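You operate a simulated robot arm through the tools that you are given. There is no shell and no other tool.

Carry out the task below with a simulated robot arm. There is one attempt and no reset: what you move stays moved.

TASK
Draw out the blue buckle's tongue in the vice; put the buckle back.
Fine: clamp it first, then draw, then wind the vice open; the buckle goes back on the board with its tongue out.

The check looks at the end state, three seconds after you hand in, the way a careful person would. Anything else that was tipped, shoved, dropped, spilled or broken makes it a failure.

THE ROBOT
A 7-joint arm with a two-finger parallel gripper, fixed in place. Base frame: the origin is on the floor under the middle of its stand, x ahead of it, y to its left, z up. Readings come in mm, rad, newtons and seconds.
It reaches about 1247 mm from its shoulder. Its first joint turns from -2.304 to 2.304 rad. Payload 3.91 kg.
The TCP is the grasp point between the finger pads, 30 mm short of the fingertips. In the tool frame z runs along the fingers and y along their closing line. Largest opening 110 mm; finger width 20, thickness 10; the body of the gripper, 48 by 112 mm, starts 55 mm behind the TCP.
Orientation is that of the tool frame in the base frame, as a unit quaternion [x, y, z, w]. With the fingers straight down and closing along the base's y, the tool's x points along the base's -x, its y along +y and its z along -z.

THE INTERFACE
- The arm moves only by the tool arm_command. Its argument "deltas" is a list of rows, each a list of 7 numbers: the shift along the base's x, y, z in units of 150 mm (1.0 is 150 mm), then the turn, a rotation vector about the base's x, y, z in units of 90 degrees (1.0 is 90 degrees), then the closure, from 0 (fully open) to 1 (shut). In form: [[tx, ty, tz, wx, wy, wz, gripper], ...]. A call has 1 to 20 rows; each row is the pose to reach, as a shift and turn from the pose commanded when the call began. A call with a number of a shift or a turn outside -1 to 1 is refused whole. Each row takes 0.2 s and may step no farther than 50 mm and 0.15 rad from the row before; otherwise, or with a gripper value out of range, the whole call is refused. Where a pose cannot be reached the arm comes as near as it can. A force on the tool above 90 N (or 10 N above the force at the start of the call, whichever is more), or a blocked arm, ends the call early, and 0.2 s more pass. Each finger travels about 108 mm/s and halts on what it meets, pressing with about 39 N; the grip force reading is that of the motor and also rises with nothing between the fingers. The clock runs only during rows and for 0.2 s after the last one: add rows that repeat a pose to give the fingers time. The reply holds the time, the measured pose of the TCP, the force on the tool along the base axes, the opening and the grip force, in the units named above and with some noise, with the torque about the TCP (base axes, N m) and any sound that the robot's microphone picked up, and new pictures: "pictures" is both (left out), scene, wrist or none.
- Cameras (640 x 400 px; columns grow to the right, rows downward): "scene" is fixed at [49.4, 650.7, 1650.2]; the picture's right is [-0.06, -1.00, 0.00], its down [-0.89, 0.06, -0.45] and it looks along [0.45, -0.03, -0.89] (base axes); focal length 328 px, centre (320, 200). "wrist" rides on the gripper at [72, 17, -103] in the tool frame; the picture's right is [-0.23, 0.97, 0.00], its down [-0.76, -0.18, -0.62] and it looks along [-0.61, -0.14, 0.78] (tool axes); focal length 222 px, centre (320, 200).
- probe_pixels(camera, pixels): for up to 12 pixels [column, row] of the newest picture of that camera ("zoom" is the newest enlarged one), the place [x, y, z] in the base frame of the surface seen there, good to about 2 mm. No time passes.
- inspect(camera, box): a new picture of the part [left, top, right, bottom] of that camera's present view, enlarged. No time passes.
- job_done(): hands the job in; it is judged then, once.

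Unless the task says otherwise, let go and move clear before handing in.

The tools are called after "Call:" as a command line: name --pt "numbers of a row" for each row, then --argument value for the rest, lists and objects as JSON in quotes. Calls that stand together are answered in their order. arm_command: Moves the arm, as the interface text tells. Its arguments: {"type":"object","properties":{"deltas":{"type":"array"},"pictures":{"type":"string","enum":["both","scene","wrist","none"]}},"required":["deltas"]} The other tools are called the same way: probe_pixels (camera, pixels) gives the place of the surface under pixels of a picture; inspect (camera, box) takes an enlarged picture of a part of a camera's view; job_done () hands the job in.

At the start:

```text
clock: 0.0
position: [354.0, 458.9, 1271.2]
tool_rot: [0.001, 1.0, 0.0, 0.0]
wrist_force: [0.1, 0.9, 0.5]
ft_torque: [0.01, 0.04, -0.01]
opening: 110.0
grip_force: 0.2
```

scene: 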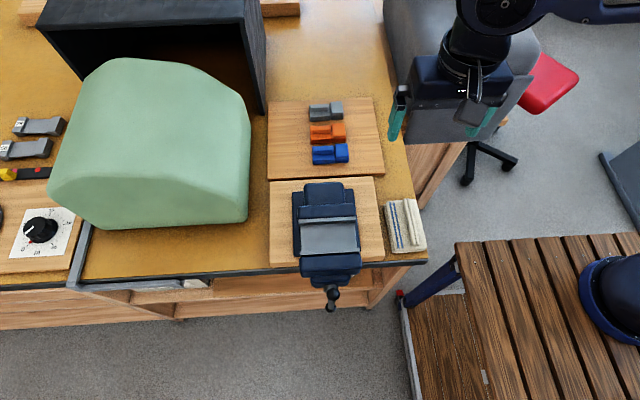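
wrist: 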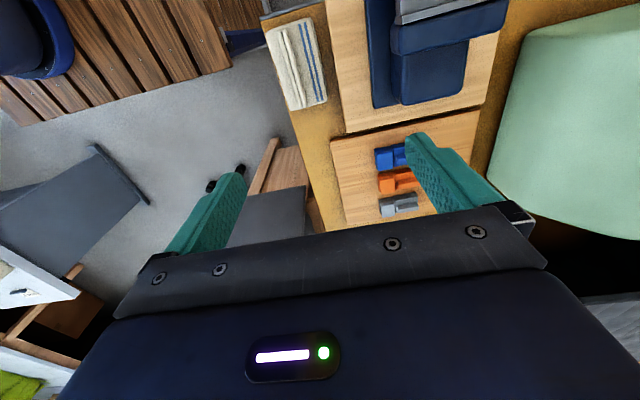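

The scene picture shows three buckles on a board (grey ~(325,112), orange ~(328,133), blue ~(330,154)) and a vice around (328,235) with a handle at (331,300). I will look closer at both before moving.

Call:
inspect --camera "scene" --box '[260, 90, 400, 178]'

Call:
inspect --camera "scene" --box '[250, 170, 440, 320]'

Call:
inspect --camera "scene" --box '[0, 90, 140, 280]'

```text
4.55 times, centred on (330, 134) of scene
```

zoom: 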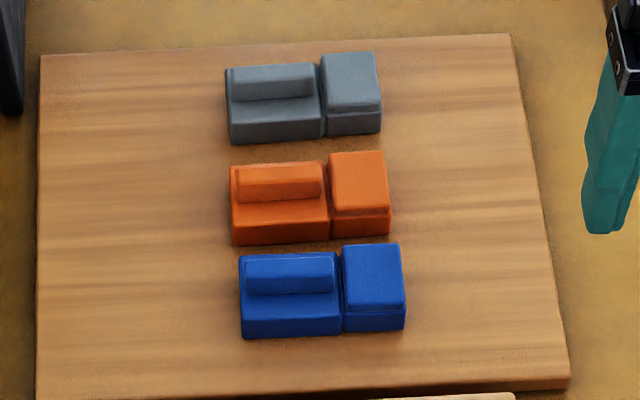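

```text
2.67 times, centred on (345, 245) of scene
```

zoom: 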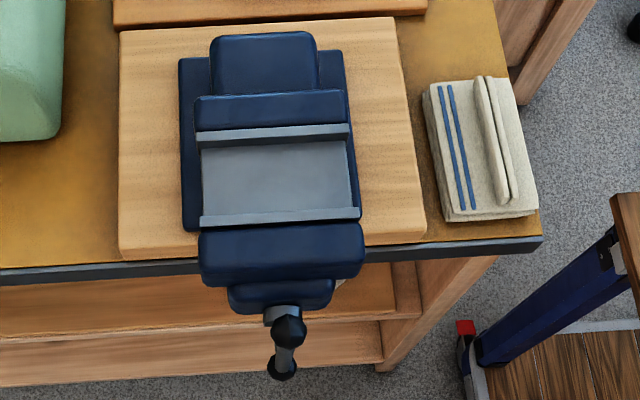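

```text
2.11 times, centred on (70, 185) of scene
```

zoom: 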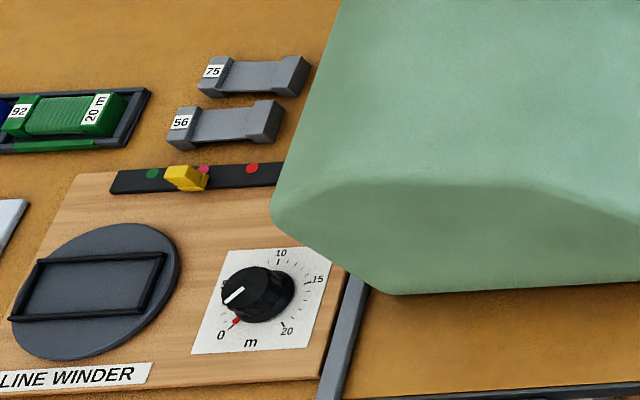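

The buckles each have a body (left, with a raised ridge) and a textured block (right, presumably the tongue). I will measure the blue buckle and the vice.

Call:
inspect --camera "scene" --box '[300, 95, 364, 175]'

```text
5.00 times, centred on (332, 135) of scene
```

zoom: 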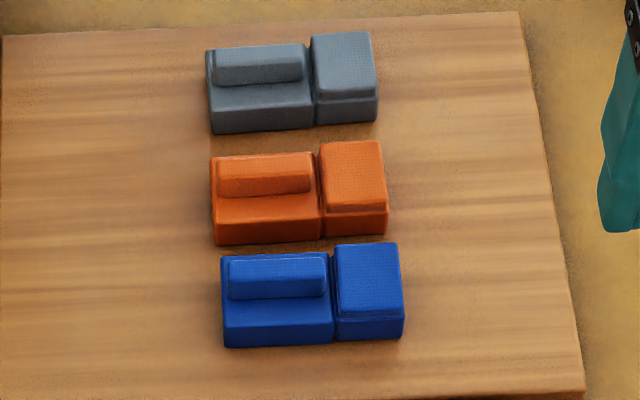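

Call:
probe_pixels --camera "zoom" --pixels '[[228, 318], [326, 312], [278, 262], [278, 285], [278, 308], [278, 340], [340, 250], [394, 250], [368, 300], [398, 325], [150, 330], [368, 270]]'

Call:
probe_pixels --camera "scene" --pixels '[[327, 190], [327, 202], [327, 210], [327, 217], [327, 235], [327, 252], [327, 258], [327, 270], [331, 292], [331, 306], [300, 240], [380, 190]]'

```text
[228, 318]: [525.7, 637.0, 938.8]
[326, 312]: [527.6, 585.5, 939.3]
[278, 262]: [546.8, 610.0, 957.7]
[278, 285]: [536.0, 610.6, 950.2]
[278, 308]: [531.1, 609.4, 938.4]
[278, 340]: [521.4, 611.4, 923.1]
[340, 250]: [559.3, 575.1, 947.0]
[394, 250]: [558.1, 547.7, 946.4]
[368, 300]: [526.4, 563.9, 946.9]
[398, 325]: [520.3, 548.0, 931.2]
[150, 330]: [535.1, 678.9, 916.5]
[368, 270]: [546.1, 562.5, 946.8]
```

```text
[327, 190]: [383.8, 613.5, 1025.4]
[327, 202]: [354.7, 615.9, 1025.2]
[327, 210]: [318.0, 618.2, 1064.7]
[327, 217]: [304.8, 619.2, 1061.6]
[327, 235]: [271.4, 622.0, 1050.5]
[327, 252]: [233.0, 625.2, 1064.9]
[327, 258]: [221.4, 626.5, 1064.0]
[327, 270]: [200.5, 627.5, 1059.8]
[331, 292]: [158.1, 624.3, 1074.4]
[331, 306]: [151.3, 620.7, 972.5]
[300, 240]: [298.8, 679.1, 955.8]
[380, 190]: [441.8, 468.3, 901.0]
```

The bed between the jaws is at z≈1050 with jaw tops at ≈1065. I will zoom on the vice and handle to measure more finely.

Call:
inspect --camera "scene" --box '[288, 178, 368, 228]'

Call:
inspect --camera "scene" --box '[285, 200, 375, 260]'

```text
8.00 times, centred on (328, 203) of scene
```

zoom: 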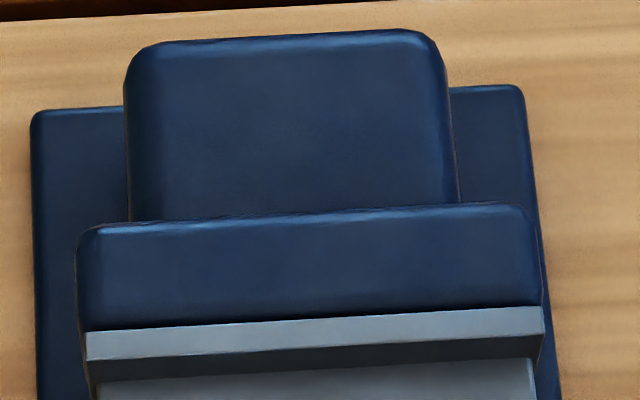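

```text
6.67 times, centred on (330, 230) of scene
```

zoom: 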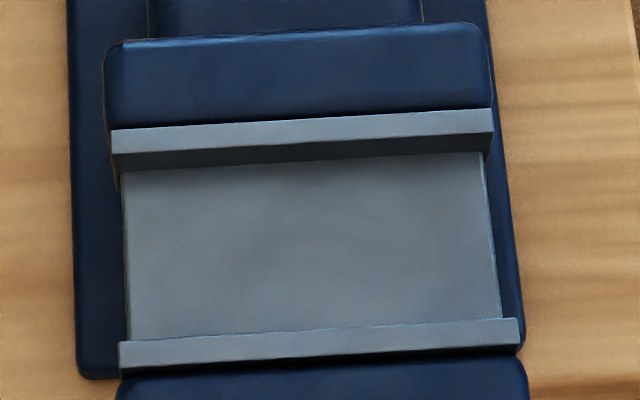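

Call:
probe_pixels --camera "zoom" --pixels '[[120, 140], [488, 120], [300, 125], [300, 145], [300, 158], [300, 175], [300, 250], [300, 325], [300, 345], [300, 362], [128, 330], [512, 325]]'

Call:
probe_pixels --camera "scene" --pixels '[[303, 218], [303, 230], [303, 245], [358, 225], [358, 240], [360, 248], [329, 280], [331, 287], [331, 296], [331, 300], [332, 309], [298, 260]]'

Call:
inspect --camera "scene" --box '[290, 245, 370, 320]'

```text
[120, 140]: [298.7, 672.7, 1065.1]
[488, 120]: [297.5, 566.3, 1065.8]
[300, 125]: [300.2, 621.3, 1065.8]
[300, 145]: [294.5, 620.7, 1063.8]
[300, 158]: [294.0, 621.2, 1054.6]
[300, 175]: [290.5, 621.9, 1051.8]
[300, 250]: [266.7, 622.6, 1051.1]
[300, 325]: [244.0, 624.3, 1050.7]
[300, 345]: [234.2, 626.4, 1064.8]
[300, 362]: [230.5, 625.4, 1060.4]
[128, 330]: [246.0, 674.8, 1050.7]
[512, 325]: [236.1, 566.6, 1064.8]
```

```text
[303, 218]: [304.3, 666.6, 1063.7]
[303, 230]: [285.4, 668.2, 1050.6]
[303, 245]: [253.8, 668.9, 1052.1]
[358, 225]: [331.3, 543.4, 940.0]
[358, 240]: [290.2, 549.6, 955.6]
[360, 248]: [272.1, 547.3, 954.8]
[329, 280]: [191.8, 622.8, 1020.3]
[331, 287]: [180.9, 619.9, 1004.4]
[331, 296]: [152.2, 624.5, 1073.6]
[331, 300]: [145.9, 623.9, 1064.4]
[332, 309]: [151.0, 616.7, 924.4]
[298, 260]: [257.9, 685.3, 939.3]
```

```text
5.33 times, centred on (330, 282) of scene
```

zoom: 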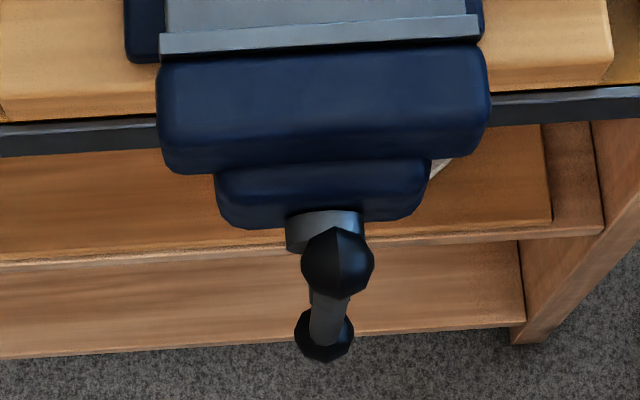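

The gap between the jaws is about 52 mm (x 241–293.5), with the bed at z 1051 and the plates' tops at 1065. The handle bar stands vertical at x≈152. Next I will measure the blue buckle's ridge and body edges and its orange neighbour closely.

Call:
inspect --camera "scene" --box '[306, 118, 354, 168]'

```text
8.00 times, centred on (330, 143) of scene
```

zoom: 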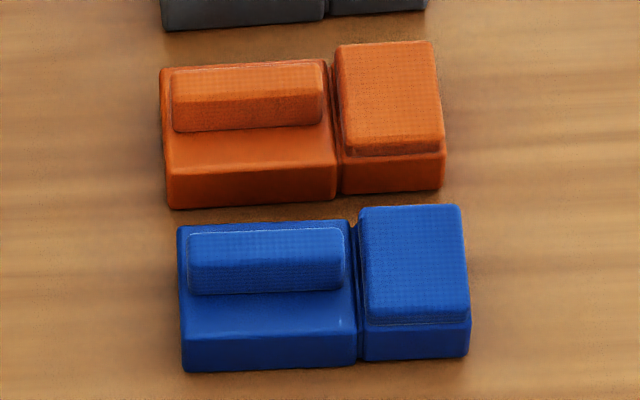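

Call:
probe_pixels --camera "zoom" --pixels '[[265, 236], [265, 250], [265, 262], [265, 285], [265, 297], [265, 330], [184, 240], [184, 330], [192, 260], [342, 255], [350, 320], [355, 350]]'

Call:
probe_pixels --camera "zoom" --pixels '[[265, 195], [300, 175], [250, 120], [250, 75], [400, 150], [400, 183], [364, 215], [455, 212], [465, 350], [366, 315], [265, 345], [183, 368]]'

```text
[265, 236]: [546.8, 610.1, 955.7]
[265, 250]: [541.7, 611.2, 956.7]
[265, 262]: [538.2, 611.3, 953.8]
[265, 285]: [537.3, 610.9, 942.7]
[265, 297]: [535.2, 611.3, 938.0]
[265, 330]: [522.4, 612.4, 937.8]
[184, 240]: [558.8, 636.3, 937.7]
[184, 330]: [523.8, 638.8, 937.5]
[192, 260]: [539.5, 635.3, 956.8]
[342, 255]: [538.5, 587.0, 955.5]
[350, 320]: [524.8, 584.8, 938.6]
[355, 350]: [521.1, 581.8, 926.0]
```

```text
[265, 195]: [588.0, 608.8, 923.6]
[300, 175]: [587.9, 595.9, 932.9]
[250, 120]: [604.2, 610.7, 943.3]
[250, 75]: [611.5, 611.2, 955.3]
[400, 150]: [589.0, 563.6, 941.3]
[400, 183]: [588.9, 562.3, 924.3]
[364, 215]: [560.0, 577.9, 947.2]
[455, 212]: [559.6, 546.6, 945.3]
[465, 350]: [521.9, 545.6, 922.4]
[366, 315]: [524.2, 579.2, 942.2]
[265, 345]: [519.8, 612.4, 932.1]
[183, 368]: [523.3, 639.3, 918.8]
```

The blue body spans about x 520–560, y 583–639 (top z 938), with a ridge at x≈537–549, y 587–635 (top 956.5) that makes a good handle above the jaw height. I will turn the gripper 90° so it closes along x, moving towards the buckle.

Call:
arm_command --pt "0.09 0.08 -0.03 0 0 0.09 0.2" --pt "0.18 0.16 -0.06 0 0 0.18 0.4" --pt "0.27 0.24 -0.09 0 0 0.27 0.5" --pt "0.36 0.32 -0.12 0 0 0.36 0.55" --pt "0.45 0.4 -0.15 0 0 0.45 0.55" --pt "0.54 0.48 -0.18 0 0 0.54 0.55" --pt "0.63 0.56 -0.21 0 0 0.63 0.55" --pt "0.72 0.64 -0.24 0 0 0.72 0.55" --pt "0.81 0.72 -0.27 0 0 0.81 0.55" --pt "0.9 0.8 -0.3 0 0 0.9 0.55" --pt "1.0 0.9 -0.33 0 0 0.95 0.55" --pt "1.0 1.0 -0.33 0 0 1.0 0.55"

```text
clock: 2.6
position: [504.0, 610.5, 1222.6]
tool_rot: [0.707, -0.707, 0.0, 0.001]
wrist_force: [-0.4, -0.3, 0.2]
ft_torque: [0.01, -0.02, -0.03]
opening: 49.6
grip_force: 0.1
```

scene: 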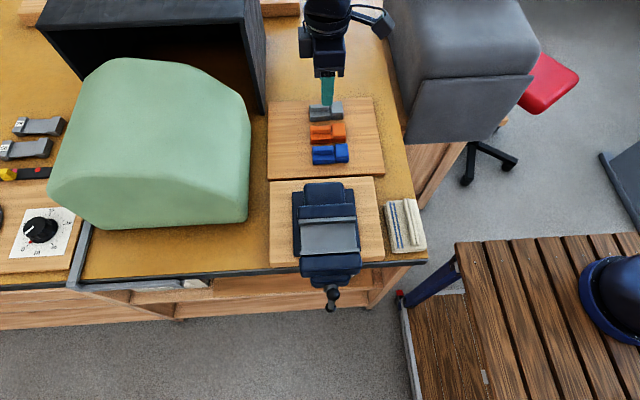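
wrist: 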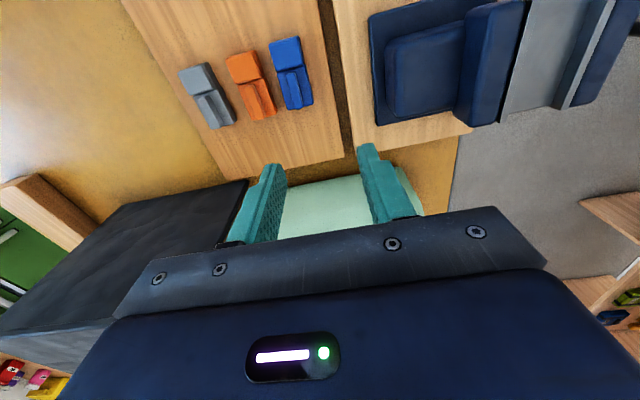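

The arm reads (504, 610.5, 1222.6) with the fingers now closing along x; the wrist picture shows the blue buckle at (292,75). I will go over the ridge and down to z≈1050.

Call:
arm_command --pt "0.125 0.0 -0.2 0 0 0 0.6" --pt "0.25 0.0 -0.45 0 0 0 0.6" --pt "0.25 0.0 -0.7 0 0 0 0.6" --pt "0.25 0.0 -1.0 0 0 0 0.6"

```text
clock: 3.6
position: [539.7, 608.9, 1072.6]
tool_rot: [-0.706, 0.708, 0.0, 0.001]
wrist_force: [-0.6, 0.3, -0.1]
ft_torque: [0.01, 0.02, -0.02]
opening: 43.9
grip_force: 0.1
```

scene: 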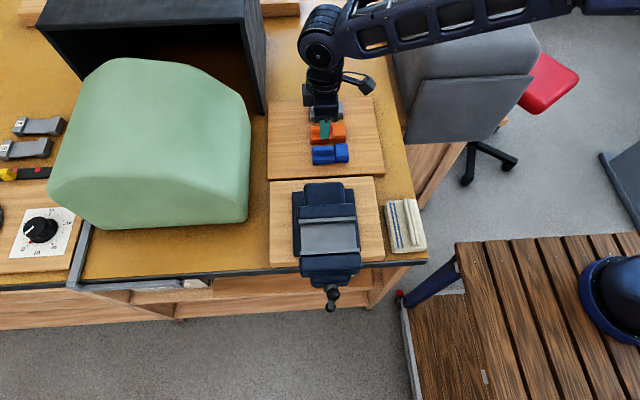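
wrist: 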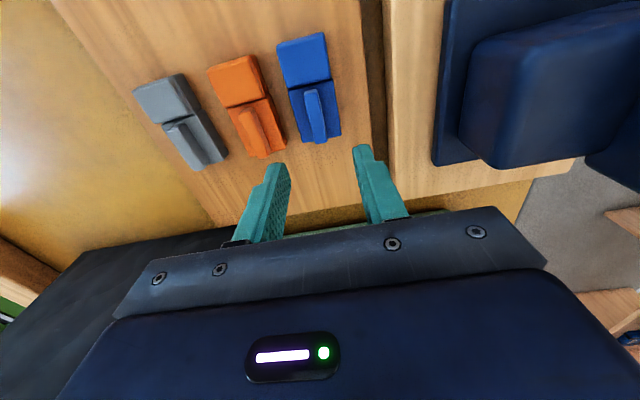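

Call:
inspect --camera "wrist" --box '[260, 20, 360, 160]'

```text
2.86 times, centred on (310, 90) of wrist
```

zoom: 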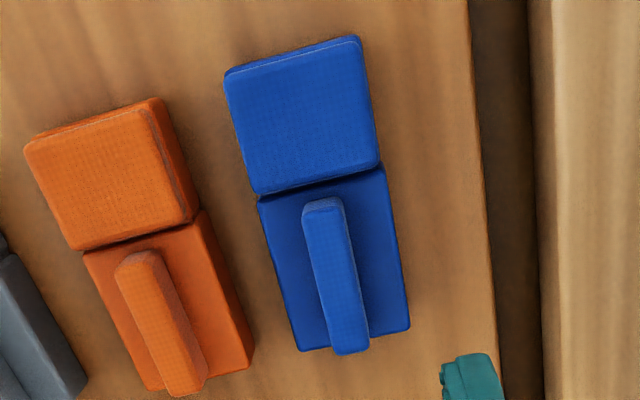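

Call:
probe_pixels --camera "zoom" --pixels '[[310, 220], [335, 215], [325, 205], [335, 345], [362, 335], [325, 300], [352, 290], [270, 240], [385, 230], [300, 335], [403, 320], [340, 280]]'

Call:
probe_pixels --camera "zoom" --pixels '[[230, 80], [355, 45], [262, 188], [375, 165], [300, 120], [340, 178], [255, 192], [300, 345], [405, 330]]'

```text
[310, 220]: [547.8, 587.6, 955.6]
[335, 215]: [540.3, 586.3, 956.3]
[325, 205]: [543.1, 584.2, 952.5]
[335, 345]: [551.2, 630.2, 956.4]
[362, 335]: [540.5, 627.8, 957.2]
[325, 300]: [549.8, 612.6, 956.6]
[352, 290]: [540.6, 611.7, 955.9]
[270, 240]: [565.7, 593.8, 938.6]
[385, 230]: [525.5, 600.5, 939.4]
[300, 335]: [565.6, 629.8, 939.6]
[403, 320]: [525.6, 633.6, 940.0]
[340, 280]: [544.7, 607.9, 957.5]
```

```text
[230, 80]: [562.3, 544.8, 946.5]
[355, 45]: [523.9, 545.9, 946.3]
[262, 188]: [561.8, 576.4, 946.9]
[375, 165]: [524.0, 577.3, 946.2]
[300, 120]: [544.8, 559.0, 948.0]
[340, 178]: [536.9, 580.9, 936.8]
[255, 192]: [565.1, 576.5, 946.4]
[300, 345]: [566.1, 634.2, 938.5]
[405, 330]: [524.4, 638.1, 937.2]
```

The wrist view puts the ridge centred at about (543, 610) with its top at 956.5 and the body top at 938.5. I will lower so that the fingertips are at z≈942, straddling the ridge, and close.

Call:
arm_command --pt "0.01 0.007 -0.2 0 0 0 0.68" --pt "0.01 0.007 -0.4 0 0 0 0.68" --pt "0.01 0.007 -0.58 0 0 0 0.68" --pt "0.01 0.007 -0.665 0 0 0 0.68" --pt "0.01 0.007 -0.665 0 0 0 0.68"

```text
clock: 4.8
position: [542.6, 611.6, 972.0]
tool_rot: [0.707, -0.707, 0.0, 0.0]
wrist_force: [0.7, -0.1, 1.2]
ft_torque: [-0.03, -0.01, 0.02]
opening: 35.3
grip_force: 0.0
```

scene: 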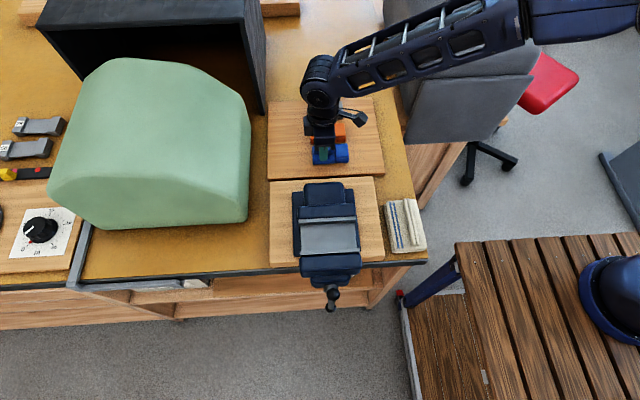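
wrist: 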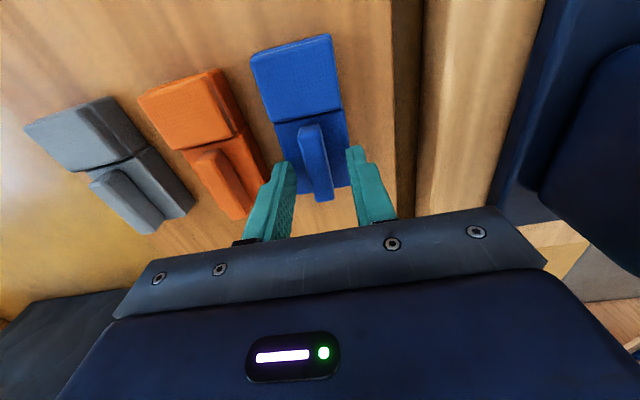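

The ridge (315,165) lies between the two fingertips in the wrist picture and no contact force shows. I will close on it now.

Call:
arm_command --pt "0 0 0 0 0 0 0.8" --pt "0 0 0 0 0 0 1.0" --pt "0 0 0 0 0 0 1.0" --pt "0 0 0 0 0 0 1.0" --pictures "wrist"

```text
clock: 5.8
position: [542.6, 612.1, 972.2]
tool_rot: [-0.707, 0.707, 0.0, 0.0]
wrist_force: [-0.1, 0.2, 0.4]
ft_torque: [0.04, -0.02, 0.02]
opening: 12.9
grip_force: 38.3
```

wrist: 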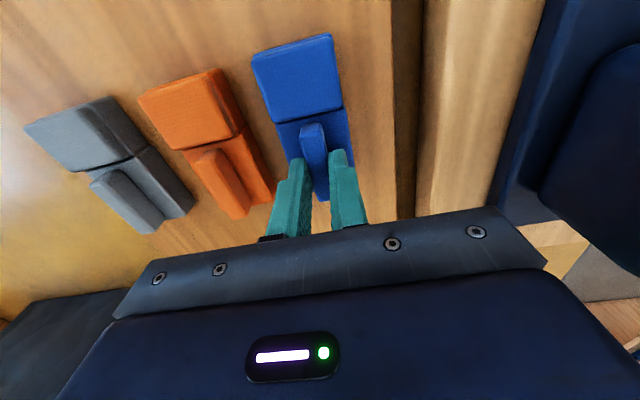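

The fingers stopped at 12.9 mm on the ridge with 38 N. I will lift straight up, then carry towards the vice.

Call:
arm_command --pt "0 0 0.1 0 0 0 1.0" --pt "0 0 0.3 0 0 0 1.0" --pt "0 0 0.6 0 0 0 1.0" --pt "0 0 0.9 0 0 0 1.0" --pt "0 0 1.0 0 0 0 1.0"

```text
clock: 7.0
position: [543.7, 610.7, 1121.6]
tool_rot: [0.707, -0.707, 0.0, 0.0]
wrist_force: [-0.6, -0.4, -0.2]
ft_torque: [-0.01, 0.0, -0.02]
opening: 0.0
grip_force: 37.5
```

scene: 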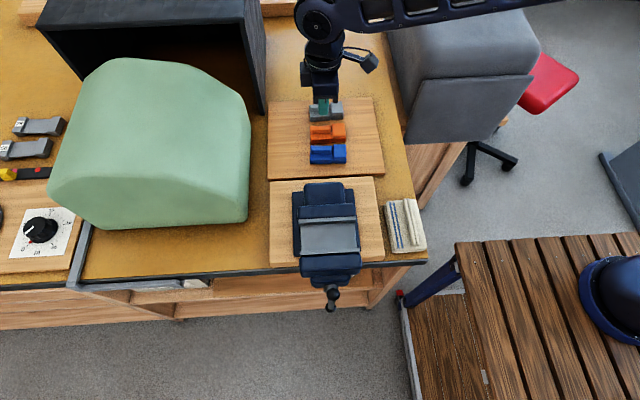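
wrist: 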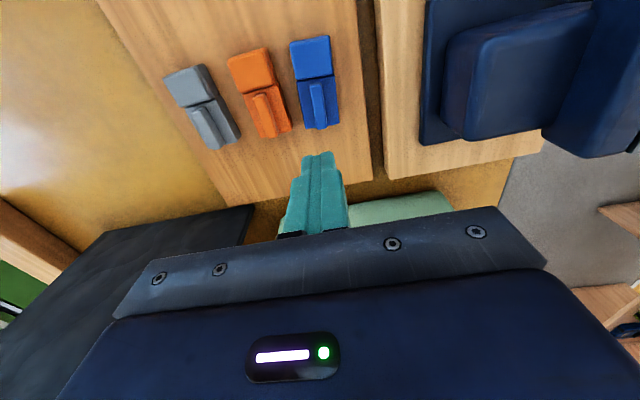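

The fingers shut to 0 mm during the lift, so the ridge slipped out; the blue buckle still lies on the board at about (328,154). I will check that it hasn't moved or changed.

Call:
inspect --camera "scene" --box '[306, 118, 354, 168]'

Call:
inspect --camera "wrist" --box '[270, 20, 360, 140]'

```text
8.00 times, centred on (330, 143) of scene
```

zoom: 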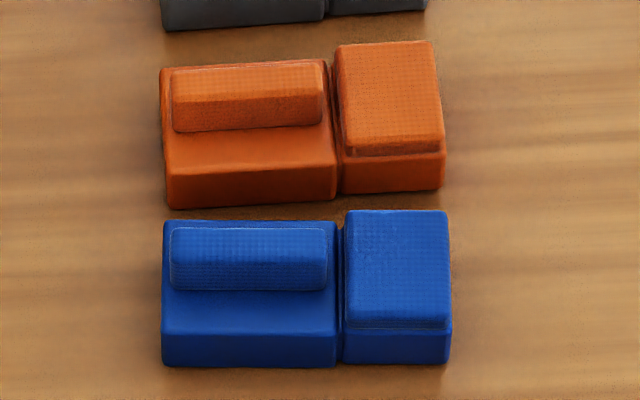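

```text
3.33 times, centred on (315, 80) of wrist
```

zoom: 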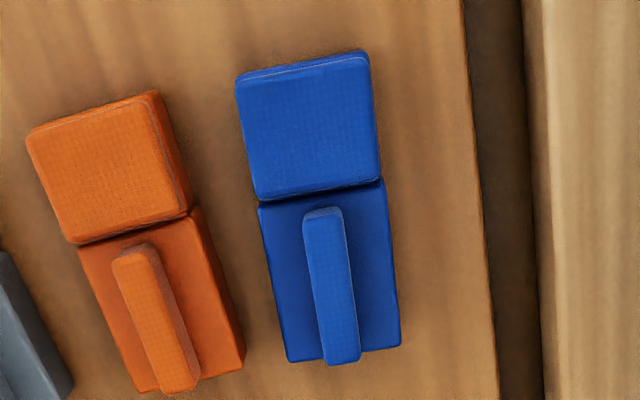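

The buckle was nudged about 5 mm toward +y but is upright and otherwise unchanged; the ridge grip was probably too shallow on its bevel. I will measure the ridge afresh before a deeper, slower grip.

Call:
probe_pixels --camera "zoom" --pixels '[[322, 215], [335, 355], [310, 285], [350, 285], [330, 285], [290, 285], [375, 285], [264, 210], [380, 190], [290, 355], [398, 340], [310, 130]]'

Call:
inspect --camera "scene" --box '[306, 130, 354, 160]'

```text
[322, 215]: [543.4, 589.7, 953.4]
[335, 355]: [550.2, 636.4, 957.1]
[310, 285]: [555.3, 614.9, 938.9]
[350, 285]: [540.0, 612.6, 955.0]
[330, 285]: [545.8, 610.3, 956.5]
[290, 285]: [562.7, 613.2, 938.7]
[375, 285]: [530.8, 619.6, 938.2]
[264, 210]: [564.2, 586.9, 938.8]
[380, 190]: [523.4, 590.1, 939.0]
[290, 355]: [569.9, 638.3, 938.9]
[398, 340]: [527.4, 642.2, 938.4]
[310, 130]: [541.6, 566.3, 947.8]
```

```text
13.33 times, centred on (330, 145) of scene
```

zoom: 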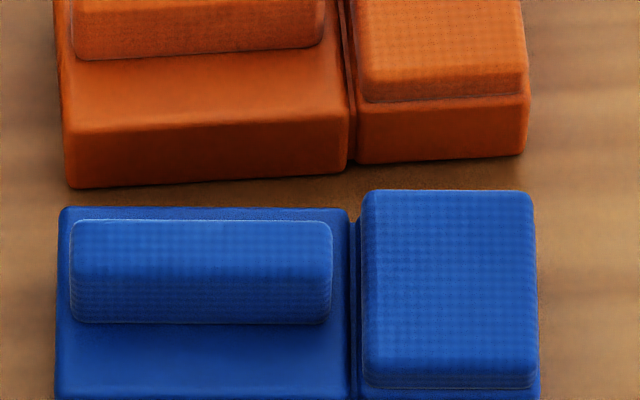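

Call:
probe_pixels --camera "zoom" --pixels '[[200, 228], [200, 245], [200, 265], [200, 285], [200, 315], [80, 245], [320, 245], [330, 300], [75, 310], [200, 222], [62, 215], [345, 215]]'

```text
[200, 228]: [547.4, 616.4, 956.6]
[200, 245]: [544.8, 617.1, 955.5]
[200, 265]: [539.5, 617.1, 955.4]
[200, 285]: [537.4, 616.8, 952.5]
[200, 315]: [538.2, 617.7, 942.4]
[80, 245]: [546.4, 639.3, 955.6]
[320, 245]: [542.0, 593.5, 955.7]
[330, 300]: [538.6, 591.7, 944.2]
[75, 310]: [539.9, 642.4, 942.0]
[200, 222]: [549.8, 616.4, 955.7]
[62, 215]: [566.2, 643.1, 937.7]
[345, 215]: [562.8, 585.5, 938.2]
```

The ridge now centres at about (544.5, 614), rotated roughly −4°. I will open, align the yaw, and come down over it again, deeper this time.

Call:
arm_command --pt "0.01 0.02 0.0 0 0 -0.04 0.8" --pt "0.01 0.027 -0.25 0 0 -0.045 0.68" --pt "0.01 0.027 -0.5 0 0 -0.045 0.68" --pt "0.01 0.027 -0.75 0 0 -0.045 0.68" --pt "0.01 0.027 -0.95 0 0 -0.045 0.68" --pt "0.01 0.027 -1.0 0 0 -0.045 0.68" --pt "0.01 0.027 -1.0 0 0 -0.045 0.68"

```text
clock: 8.6
position: [544.8, 616.3, 972.5]
tool_rot: [-0.682, 0.731, 0.0, 0.0]
wrist_force: [-0.1, -0.5, 0.8]
ft_torque: [-0.04, 0.0, 0.01]
opening: 35.4
grip_force: 0.1
```

scene: 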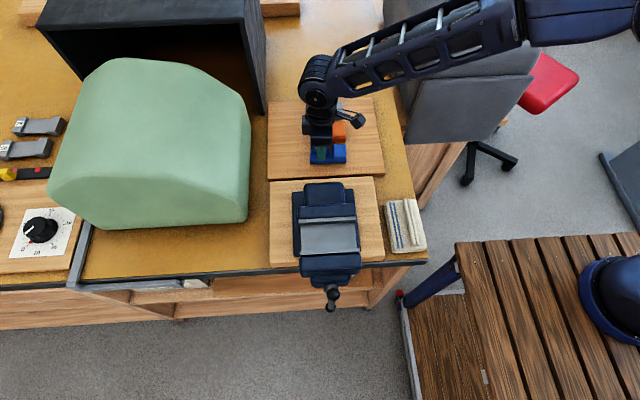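
wrist: 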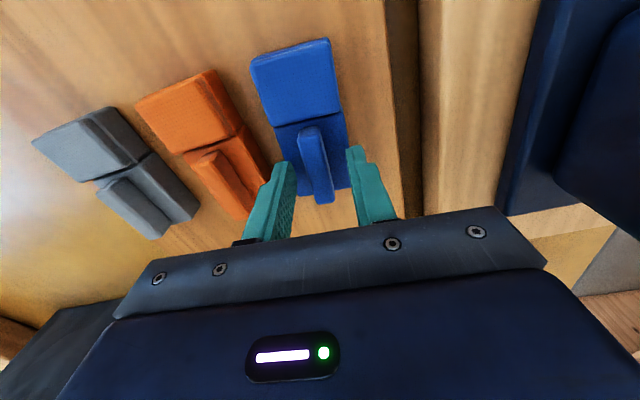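

Call:
inspect --camera "wrist" --box '[240, 110, 400, 230]'

Call:
inspect --camera "scene" --box '[296, 100, 360, 170]'

```text
3.33 times, centred on (320, 170) of wrist
```

zoom: 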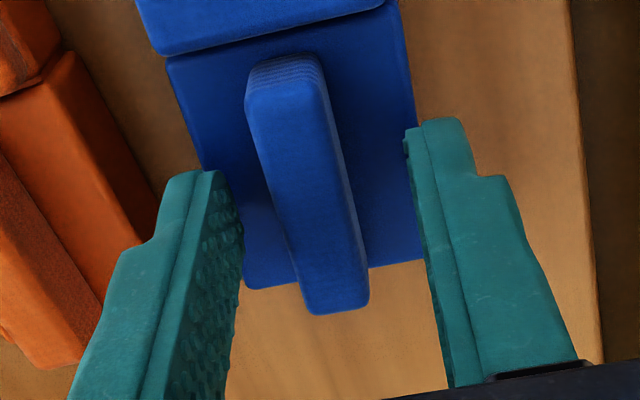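

```text
5.71 times, centred on (328, 135) of scene
```

zoom: 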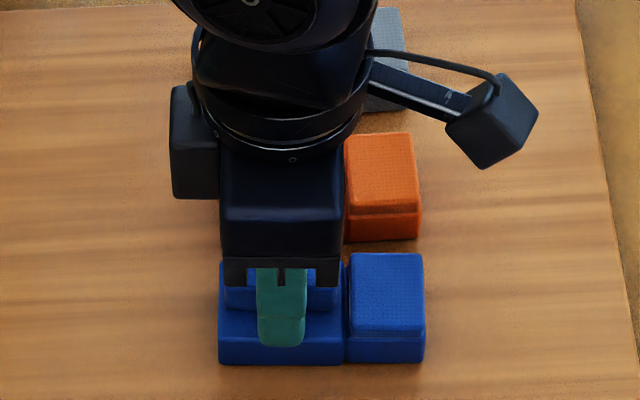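

The fingers straddle the ridge cleanly. I will creep down another 3 mm, watching the force for contact with the body top.

Call:
arm_command --pt "0 0 -0.01 0 0 0 0.68" --pt "0 0 -0.02 0 0 0 0.68" --pt "0 0 -0.02 0 0 0 0.68" --pictures "none"

```text
clock: 9.4
position: [543.0, 613.8, 969.3]
tool_rot: [-0.681, 0.732, -0.001, 0.0]
wrist_force: [-0.5, 0.6, -0.2]
ft_torque: [0.0, 0.01, 0.03]
opening: 35.3
grip_force: 0.0
```

No contact yet at TCP z 969.3. I will close firmly with time to settle, then lift only a few millimetres slowly.

Call:
arm_command --pt "0 0 0 0 0 0 0.85" --pt "0 0 0 0 0 0 1.0" --pt "0 0 0 0 0 0 1.0" --pt "0 0 0 0 0 0 1.0" --pt "0 0 0 0 0 0 1.0" --pt "0 0 0.01 0 0 0 1.0" --pt "0 0 0.02 0 0 0 1.0" --pt "0 0 0.03 0 0 0 1.0" --pt "0 0 0.03 0 0 0 1.0"

```text
clock: 11.4
position: [544.4, 615.0, 973.2]
tool_rot: [-0.681, 0.733, 0.0, 0.0]
wrist_force: [1.2, 0.0, -0.2]
ft_torque: [0.02, 0.01, -0.01]
opening: 13.1
grip_force: 38.9
```

scene: 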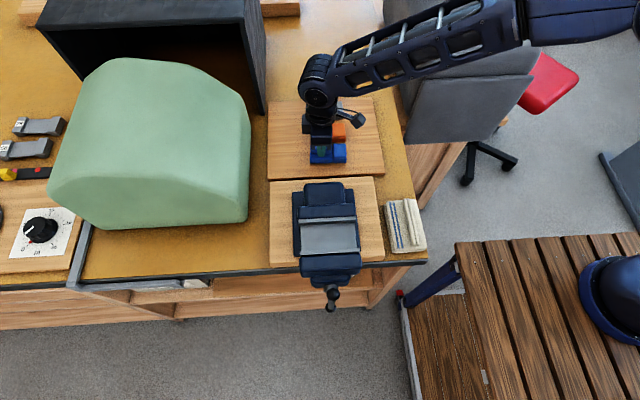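
wrist: 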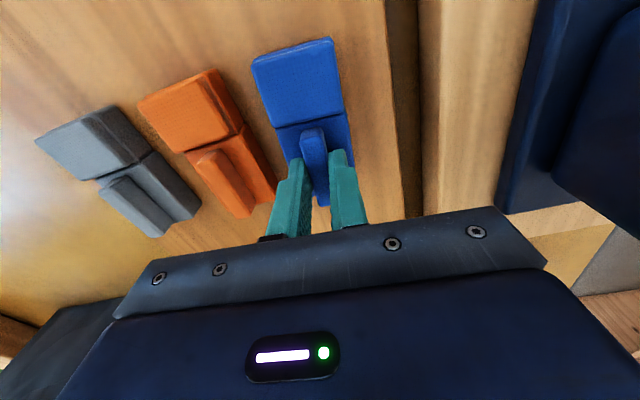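

Call:
inspect --camera "scene" --box '[296, 100, 360, 170]'

Call:
probe_pixels --camera "wrist" --pixels '[[295, 80], [265, 60], [330, 60], [312, 140], [300, 130], [325, 130], [335, 150]]'

```text
5.71 times, centred on (328, 135) of scene
```

zoom: 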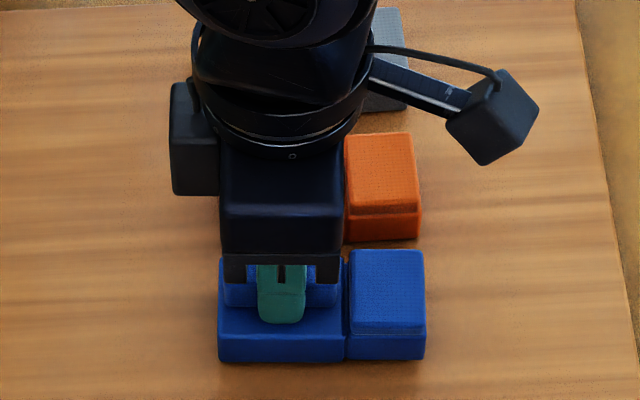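

```text
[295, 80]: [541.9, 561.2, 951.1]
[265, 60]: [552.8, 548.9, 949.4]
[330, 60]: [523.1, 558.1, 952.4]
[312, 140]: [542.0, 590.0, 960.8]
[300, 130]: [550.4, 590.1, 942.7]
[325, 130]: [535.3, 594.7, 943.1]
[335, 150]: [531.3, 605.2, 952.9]
```

All points on the buckle are about 4.5 mm higher, so it is held this time. I will lift gently in small rows.

Call:
arm_command --pt "0 0 0.01 0 0 0 1.0" --pt "0 0 0.03 0 0 0 1.0" --pt "0 0 0.05 0 0 0 1.0" --pt "0 0 0.08 0 0 0 1.0" --pt "0 0 0.11 0 0 0 1.0" --pt "0 0 0.14 0 0 0 1.0" --pt "0 0 0.17 0 0 0 1.0" --pt "0 0 0.2 0 0 0 1.0"

```text
clock: 13.2
position: [543.3, 616.4, 1004.3]
tool_rot: [-0.682, 0.732, 0.001, 0.0]
wrist_force: [0.1, -0.4, -1.1]
ft_torque: [-0.01, 0.0, 0.01]
opening: 13.0
grip_force: 39.6
```

scene: 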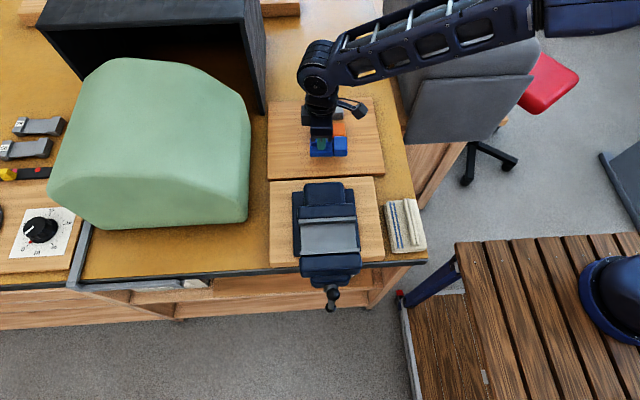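
wrist: 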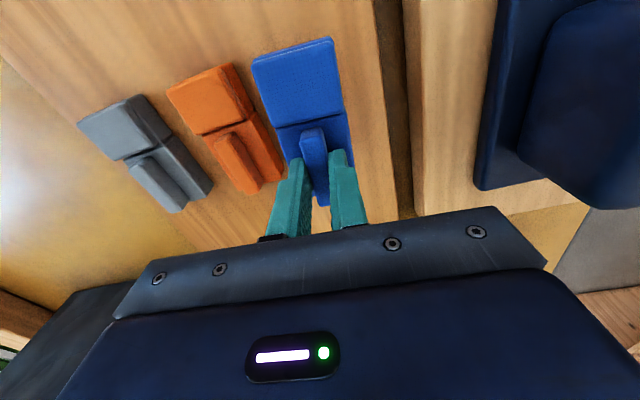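

It is still held (13.0 mm, 39.6 N) and the buckle's look relative to the fingers is unchanged. I will keep lifting at an even, slow pace.

Call:
arm_command --pt "0 0 0.03 0 0 0 1.0" --pt "0 0 0.08 0 0 0 1.0" --pt "0 0 0.14 0 0 0 1.0" --pt "0 0 0.2 0 0 0 1.0" --pt "0 0 0.27 0 0 0 1.0" --pt "0 0 0.34 0 0 0 1.0" --pt "0 0 0.41 0 0 0 1.0" --pt "0 0 0.48 0 0 0 1.0" --pt "0 0 0.55 0 0 0 1.0" --pt "0 0 0.62 0 0 0 1.0" --pt "0 0 0.69 0 0 0 1.0" --pt "0 0 0.76 0 0 0 1.0" --pt "0 0 0.83 0 0 0 1.0" --pt "0 0 0.9 0 0 0 1.0" --pt "0 0 0.96 0 0 0 1.0" --pt "0 0 1.0 0 0 0 1.0"

```text
clock: 16.6
position: [546.3, 616.5, 1153.5]
tool_rot: [-0.681, 0.732, 0.0, -0.001]
wrist_force: [0.3, 0.1, -0.7]
ft_torque: [-0.03, 0.01, 0.01]
opening: 12.8
grip_force: 38.9
```

scene: 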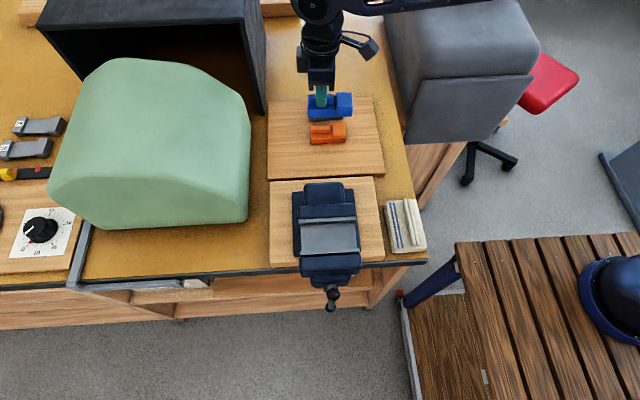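
wrist: 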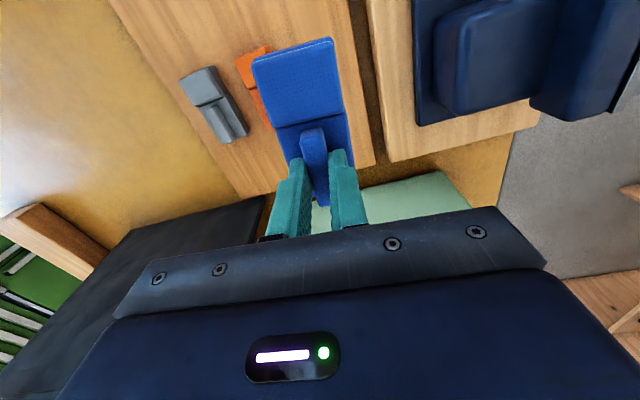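

The buckle is securely held at z 1153 (12.8 mm). Its bottom is ~36 mm above the jaw tops, so I will carry it over to the vice, turning the yaw back to square.

Call:
arm_command --pt "-0.03 0 0 0 0 0.01 1.0" --pt "-0.08 0 0 0 0 0.02 1.0" --pt "-0.15 -0.02 0 0 0 0.03 1.0" --pt "-0.22 -0.04 0 0 0 0.04 1.0" --pt "-0.3 -0.06 0 0 0 0.045 1.0" --pt "-0.38 -0.08 0 0 0 0.045 1.0" --pt "-0.46 -0.1 0 0 0 0.045 1.0" --pt "-0.54 -0.12 0 0 0 0.045 1.0" --pt "-0.62 -0.133 0 0 0 0.045 1.0" --pt "-0.7 -0.133 0 0 0 0.045 1.0" --pt "-0.78 -0.133 0 0 0 0.045 1.0" --pt "-0.86 -0.133 0 0 0 0.045 1.0" --pt "-0.94 -0.133 0 0 0 0.045 1.0" --pt "-1.0 -0.133 0 0 0 0.045 1.0" --pictures "none"

Call:
arm_command --pt "-0.03 0 0 0 0 0 1.0" --pt "-0.08 0 0 0 0 0 1.0" --pt "-0.15 0 0 0 0 0 1.0" --pt "-0.23 0 0 0 0 0 1.0" --pt "-0.31 0 0 0 0 0 1.0" --pt "-0.39 0 0 0 0 0 1.0" --pt "-0.47 0 0 0 0 0 1.0" --pt "-0.55 0 0 0 0 0 1.0" --pt "-0.63 0 0 0 0 0 1.0" --pt "-0.71 0 0 0 0 0 1.0" --pt "-0.78 0 0 0 0 0 1.0" --pt "-0.82 0 0 0 0 0 1.0" --pt "-0.837 0 0 0 0 0 1.0"

```text
clock: 19.6
position: [394.2, 594.3, 1152.6]
tool_rot: [-0.706, 0.709, 0.001, 0.001]
wrist_force: [-0.2, 0.4, -1.3]
ft_torque: [0.02, 0.03, -0.01]
opening: 12.8
grip_force: 39.1
```

```text
clock: 22.4
position: [269.2, 595.8, 1152.9]
tool_rot: [-0.707, 0.708, 0.0, -0.001]
wrist_force: [-0.7, 0.2, -0.6]
ft_torque: [0.0, -0.05, 0.01]
opening: 13.2
grip_force: 39.0
```

scene: 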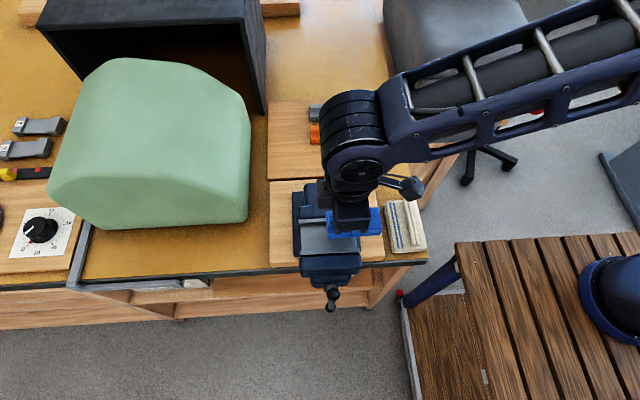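
wrist: 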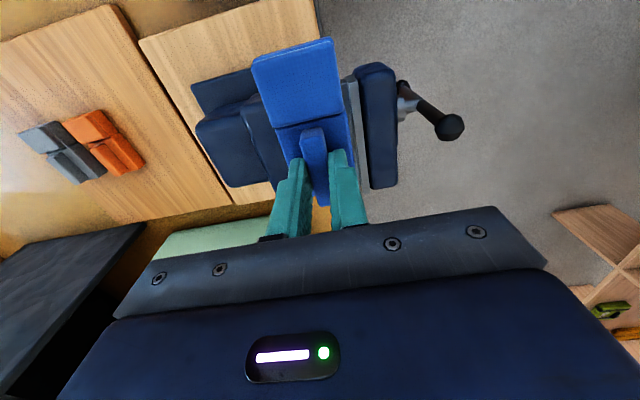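

The buckle hangs over the vice gap. I will probe the buckle edges and jaws in both views to check alignment before lowering.

Call:
inspect --camera "wrist" --box '[190, 20, 420, 220]'

Call:
inspect --camera "scene" --box '[285, 180, 395, 270]'

```text
2.00 times, centred on (305, 120) of wrist
```

zoom: 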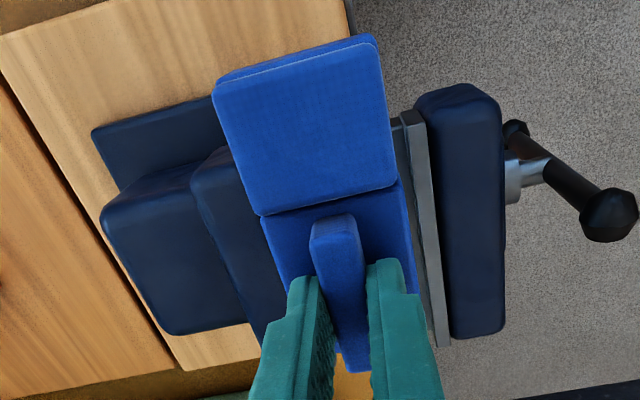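

```text
4.44 times, centred on (340, 225) of scene
```

zoom: 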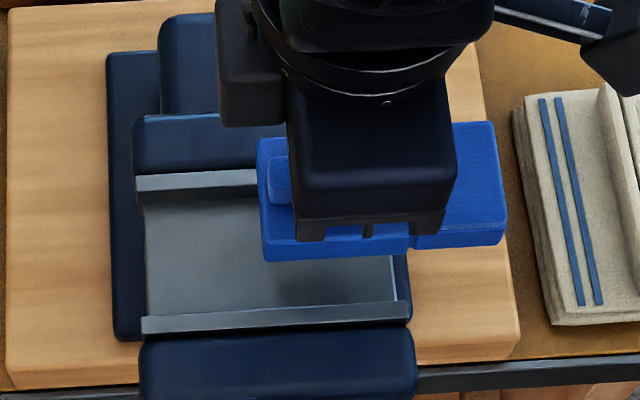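

Call:
probe_pixels --camera "zoom" --pixels '[[264, 148], [264, 230], [268, 250], [400, 245], [415, 238], [500, 235], [490, 130], [415, 220], [405, 225], [393, 300], [408, 308], [398, 262]]'

Call:
probe_pixels --camera "wrist" --pixels '[[258, 65], [328, 45], [286, 122], [333, 110], [270, 130], [285, 132], [340, 120], [337, 130], [348, 100], [353, 120], [362, 180], [377, 75]]'

```text
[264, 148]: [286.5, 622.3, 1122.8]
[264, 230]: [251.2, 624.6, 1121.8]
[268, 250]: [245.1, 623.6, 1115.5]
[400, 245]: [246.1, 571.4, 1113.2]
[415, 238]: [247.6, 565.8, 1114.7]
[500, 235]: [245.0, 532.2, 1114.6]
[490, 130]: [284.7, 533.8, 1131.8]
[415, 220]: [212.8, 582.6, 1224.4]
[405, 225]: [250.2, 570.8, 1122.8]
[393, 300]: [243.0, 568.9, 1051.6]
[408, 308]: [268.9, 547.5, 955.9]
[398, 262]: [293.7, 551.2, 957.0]
```

```text
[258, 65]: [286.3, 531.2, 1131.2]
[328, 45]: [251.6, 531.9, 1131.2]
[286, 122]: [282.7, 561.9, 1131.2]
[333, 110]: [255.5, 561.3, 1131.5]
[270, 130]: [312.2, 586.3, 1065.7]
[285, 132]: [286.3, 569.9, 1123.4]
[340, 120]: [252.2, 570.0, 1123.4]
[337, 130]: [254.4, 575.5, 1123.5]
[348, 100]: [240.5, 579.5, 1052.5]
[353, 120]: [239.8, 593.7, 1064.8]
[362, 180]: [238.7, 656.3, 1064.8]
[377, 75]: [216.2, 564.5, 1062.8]
```

Body spans x≈246–287, y≈568–625 above a gap of 241–293.5, so it fits with ~5 mm each side. I will shift 3 mm further to −y so the tongue clears the jaw ends, then lower to just above the bed.

Call:
arm_command --pt "0 -0.01 -0.04 0 0 0 1.0" --pt "0 -0.02 -0.1 0 0 0 1.0" --pt "0 -0.02 -0.16 0 0 0 1.0" --pt "0 -0.02 -0.22 0 0 0 1.0" --pt "0 -0.02 -0.27 0 0 0 1.0" --pt "0 -0.02 -0.3 0 0 0 1.0" --pt "0 -0.02 -0.31 0 0 0 1.0" --pt "0 -0.02 -0.31 0 0 0 1.0"

```text
clock: 24.2
position: [267.8, 592.8, 1107.8]
tool_rot: [-0.707, 0.707, 0.001, 0.0]
wrist_force: [1.2, 1.1, -0.4]
ft_torque: [0.02, 0.02, -0.03]
opening: 12.8
grip_force: 38.9
```

scene: 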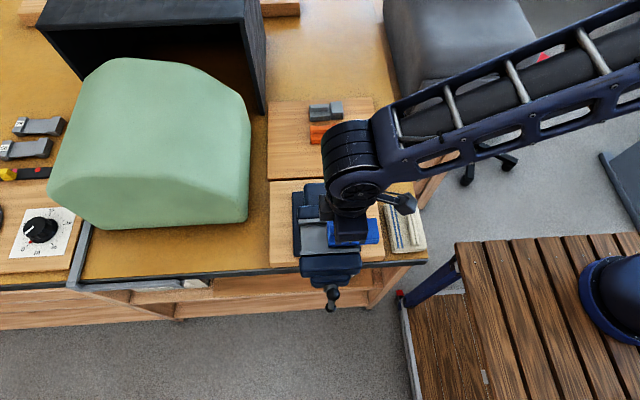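
wrist: 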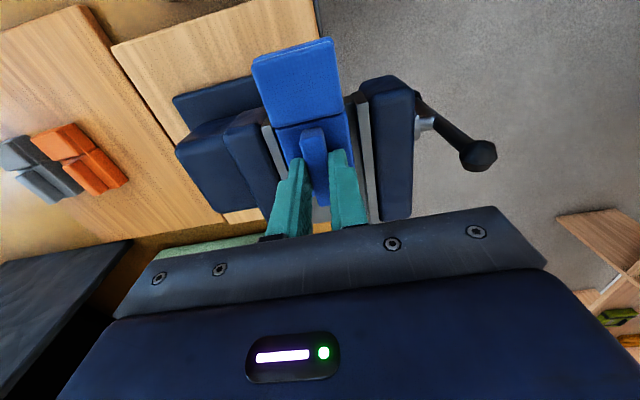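

No contact yet; the buckle sits between the plates in the wrist picture (275,150)/(365,150). I will creep down the last few millimetres watching the force.

Call:
arm_command --pt "0 0 -0.01 0 0 0 1.0" --pt "0 0 -0.02 0 0 0 1.0" --pt "0 0 -0.027 0 0 0 1.0" --pt "0 0 -0.027 0 0 0 1.0" --pictures "none"

```text
clock: 25.2
position: [269.2, 592.2, 1104.0]
tool_rot: [-0.707, 0.707, 0.001, 0.0]
wrist_force: [2.2, 1.0, 16.1]
ft_torque: [-0.21, -0.06, -0.04]
opening: 13.0
grip_force: 39.2
```

The force rose to 16 N upward, so the buckle is on the bed. I will ease up half a millimetre, release, and rise.

Call:
arm_command --pt "0 0 0.005 0 0 0 1.0" --pt "0 0 0.005 0 0 0 0.85" --pt "0 0 0.005 0 0 0 0.7" --pt "0 0 0.005 0 0 0 0.7" --pt "0 0 0.05 0 0 0 0.7" --pt "0 0 0.2 0 0 0 0.7" --pt "0 0 0.45 0 0 0 0.7"

```text
clock: 26.8
position: [268.3, 592.3, 1169.6]
tool_rot: [-0.707, 0.707, 0.0, 0.001]
wrist_force: [0.1, -0.1, -0.1]
ft_torque: [0.01, -0.01, 0.01]
opening: 33.1
grip_force: 0.0
```

scene: 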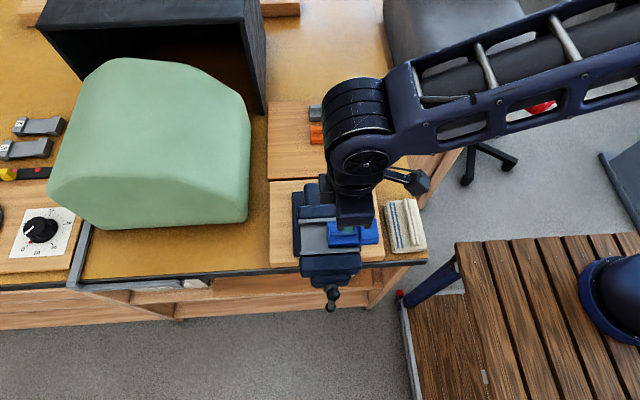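
wrist: 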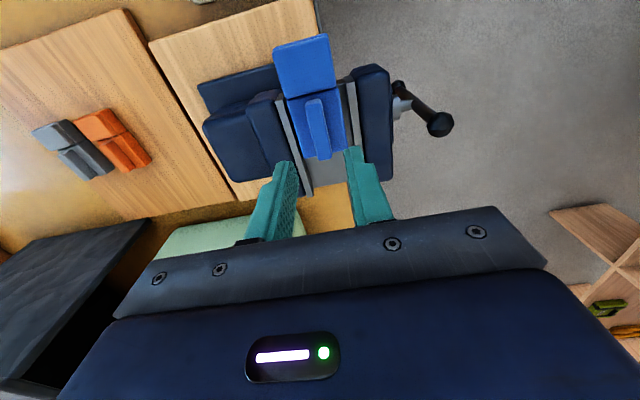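

The buckle rests in the vice. I will now study it and the handle bar from this vantage (wrist (420,105)).

Call:
inspect --camera "wrist" --box '[190, 20, 470, 200]'

Call:
inspect --camera "wrist" --box '[370, 60, 470, 150]'

```text
2.22 times, centred on (330, 110) of wrist
```

zoom: 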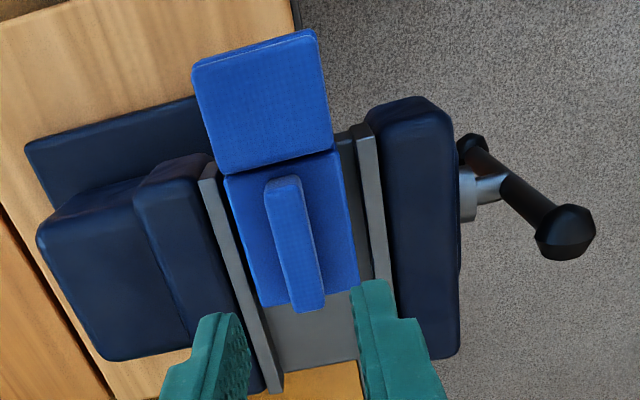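

```text
4.44 times, centred on (420, 105) of wrist
```

zoom: 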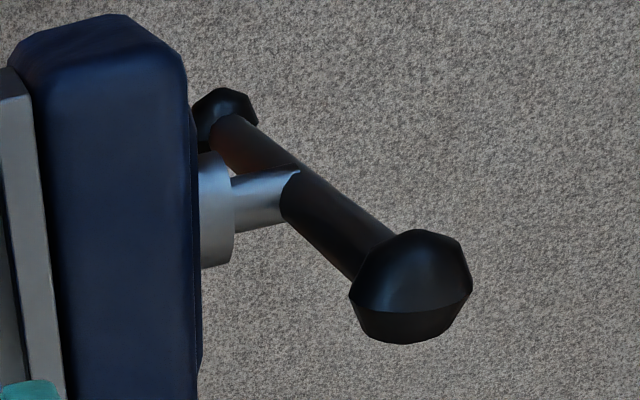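

Call:
probe_pixels --camera "zoom" --pixels '[[410, 260], [405, 325], [460, 285], [340, 235], [355, 205], [320, 200], [270, 185], [260, 215], [240, 140], [222, 110], [212, 190], [225, 230]]'

Call:
probe_pixels --camera "wrist" --pixels '[[278, 45], [326, 36], [283, 94], [331, 86], [292, 105], [342, 95], [310, 110], [318, 155], [330, 150], [352, 110], [287, 120], [300, 155]]'

```text
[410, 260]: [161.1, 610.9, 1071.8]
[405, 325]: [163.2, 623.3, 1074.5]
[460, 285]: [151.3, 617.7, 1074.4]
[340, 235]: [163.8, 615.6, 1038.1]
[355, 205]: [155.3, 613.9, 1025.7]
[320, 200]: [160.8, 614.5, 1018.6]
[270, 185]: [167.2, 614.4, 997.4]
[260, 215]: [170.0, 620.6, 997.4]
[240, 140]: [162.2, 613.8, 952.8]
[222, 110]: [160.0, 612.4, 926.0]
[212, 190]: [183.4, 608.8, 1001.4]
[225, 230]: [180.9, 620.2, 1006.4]
```

```text
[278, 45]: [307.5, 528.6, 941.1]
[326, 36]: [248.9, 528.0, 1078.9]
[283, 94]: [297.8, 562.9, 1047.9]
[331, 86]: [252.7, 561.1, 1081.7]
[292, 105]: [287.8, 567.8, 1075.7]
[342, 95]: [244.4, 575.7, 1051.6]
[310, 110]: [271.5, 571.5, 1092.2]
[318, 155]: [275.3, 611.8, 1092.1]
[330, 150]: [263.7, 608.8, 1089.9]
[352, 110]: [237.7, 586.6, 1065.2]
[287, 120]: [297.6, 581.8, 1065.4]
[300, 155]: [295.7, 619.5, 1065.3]
```

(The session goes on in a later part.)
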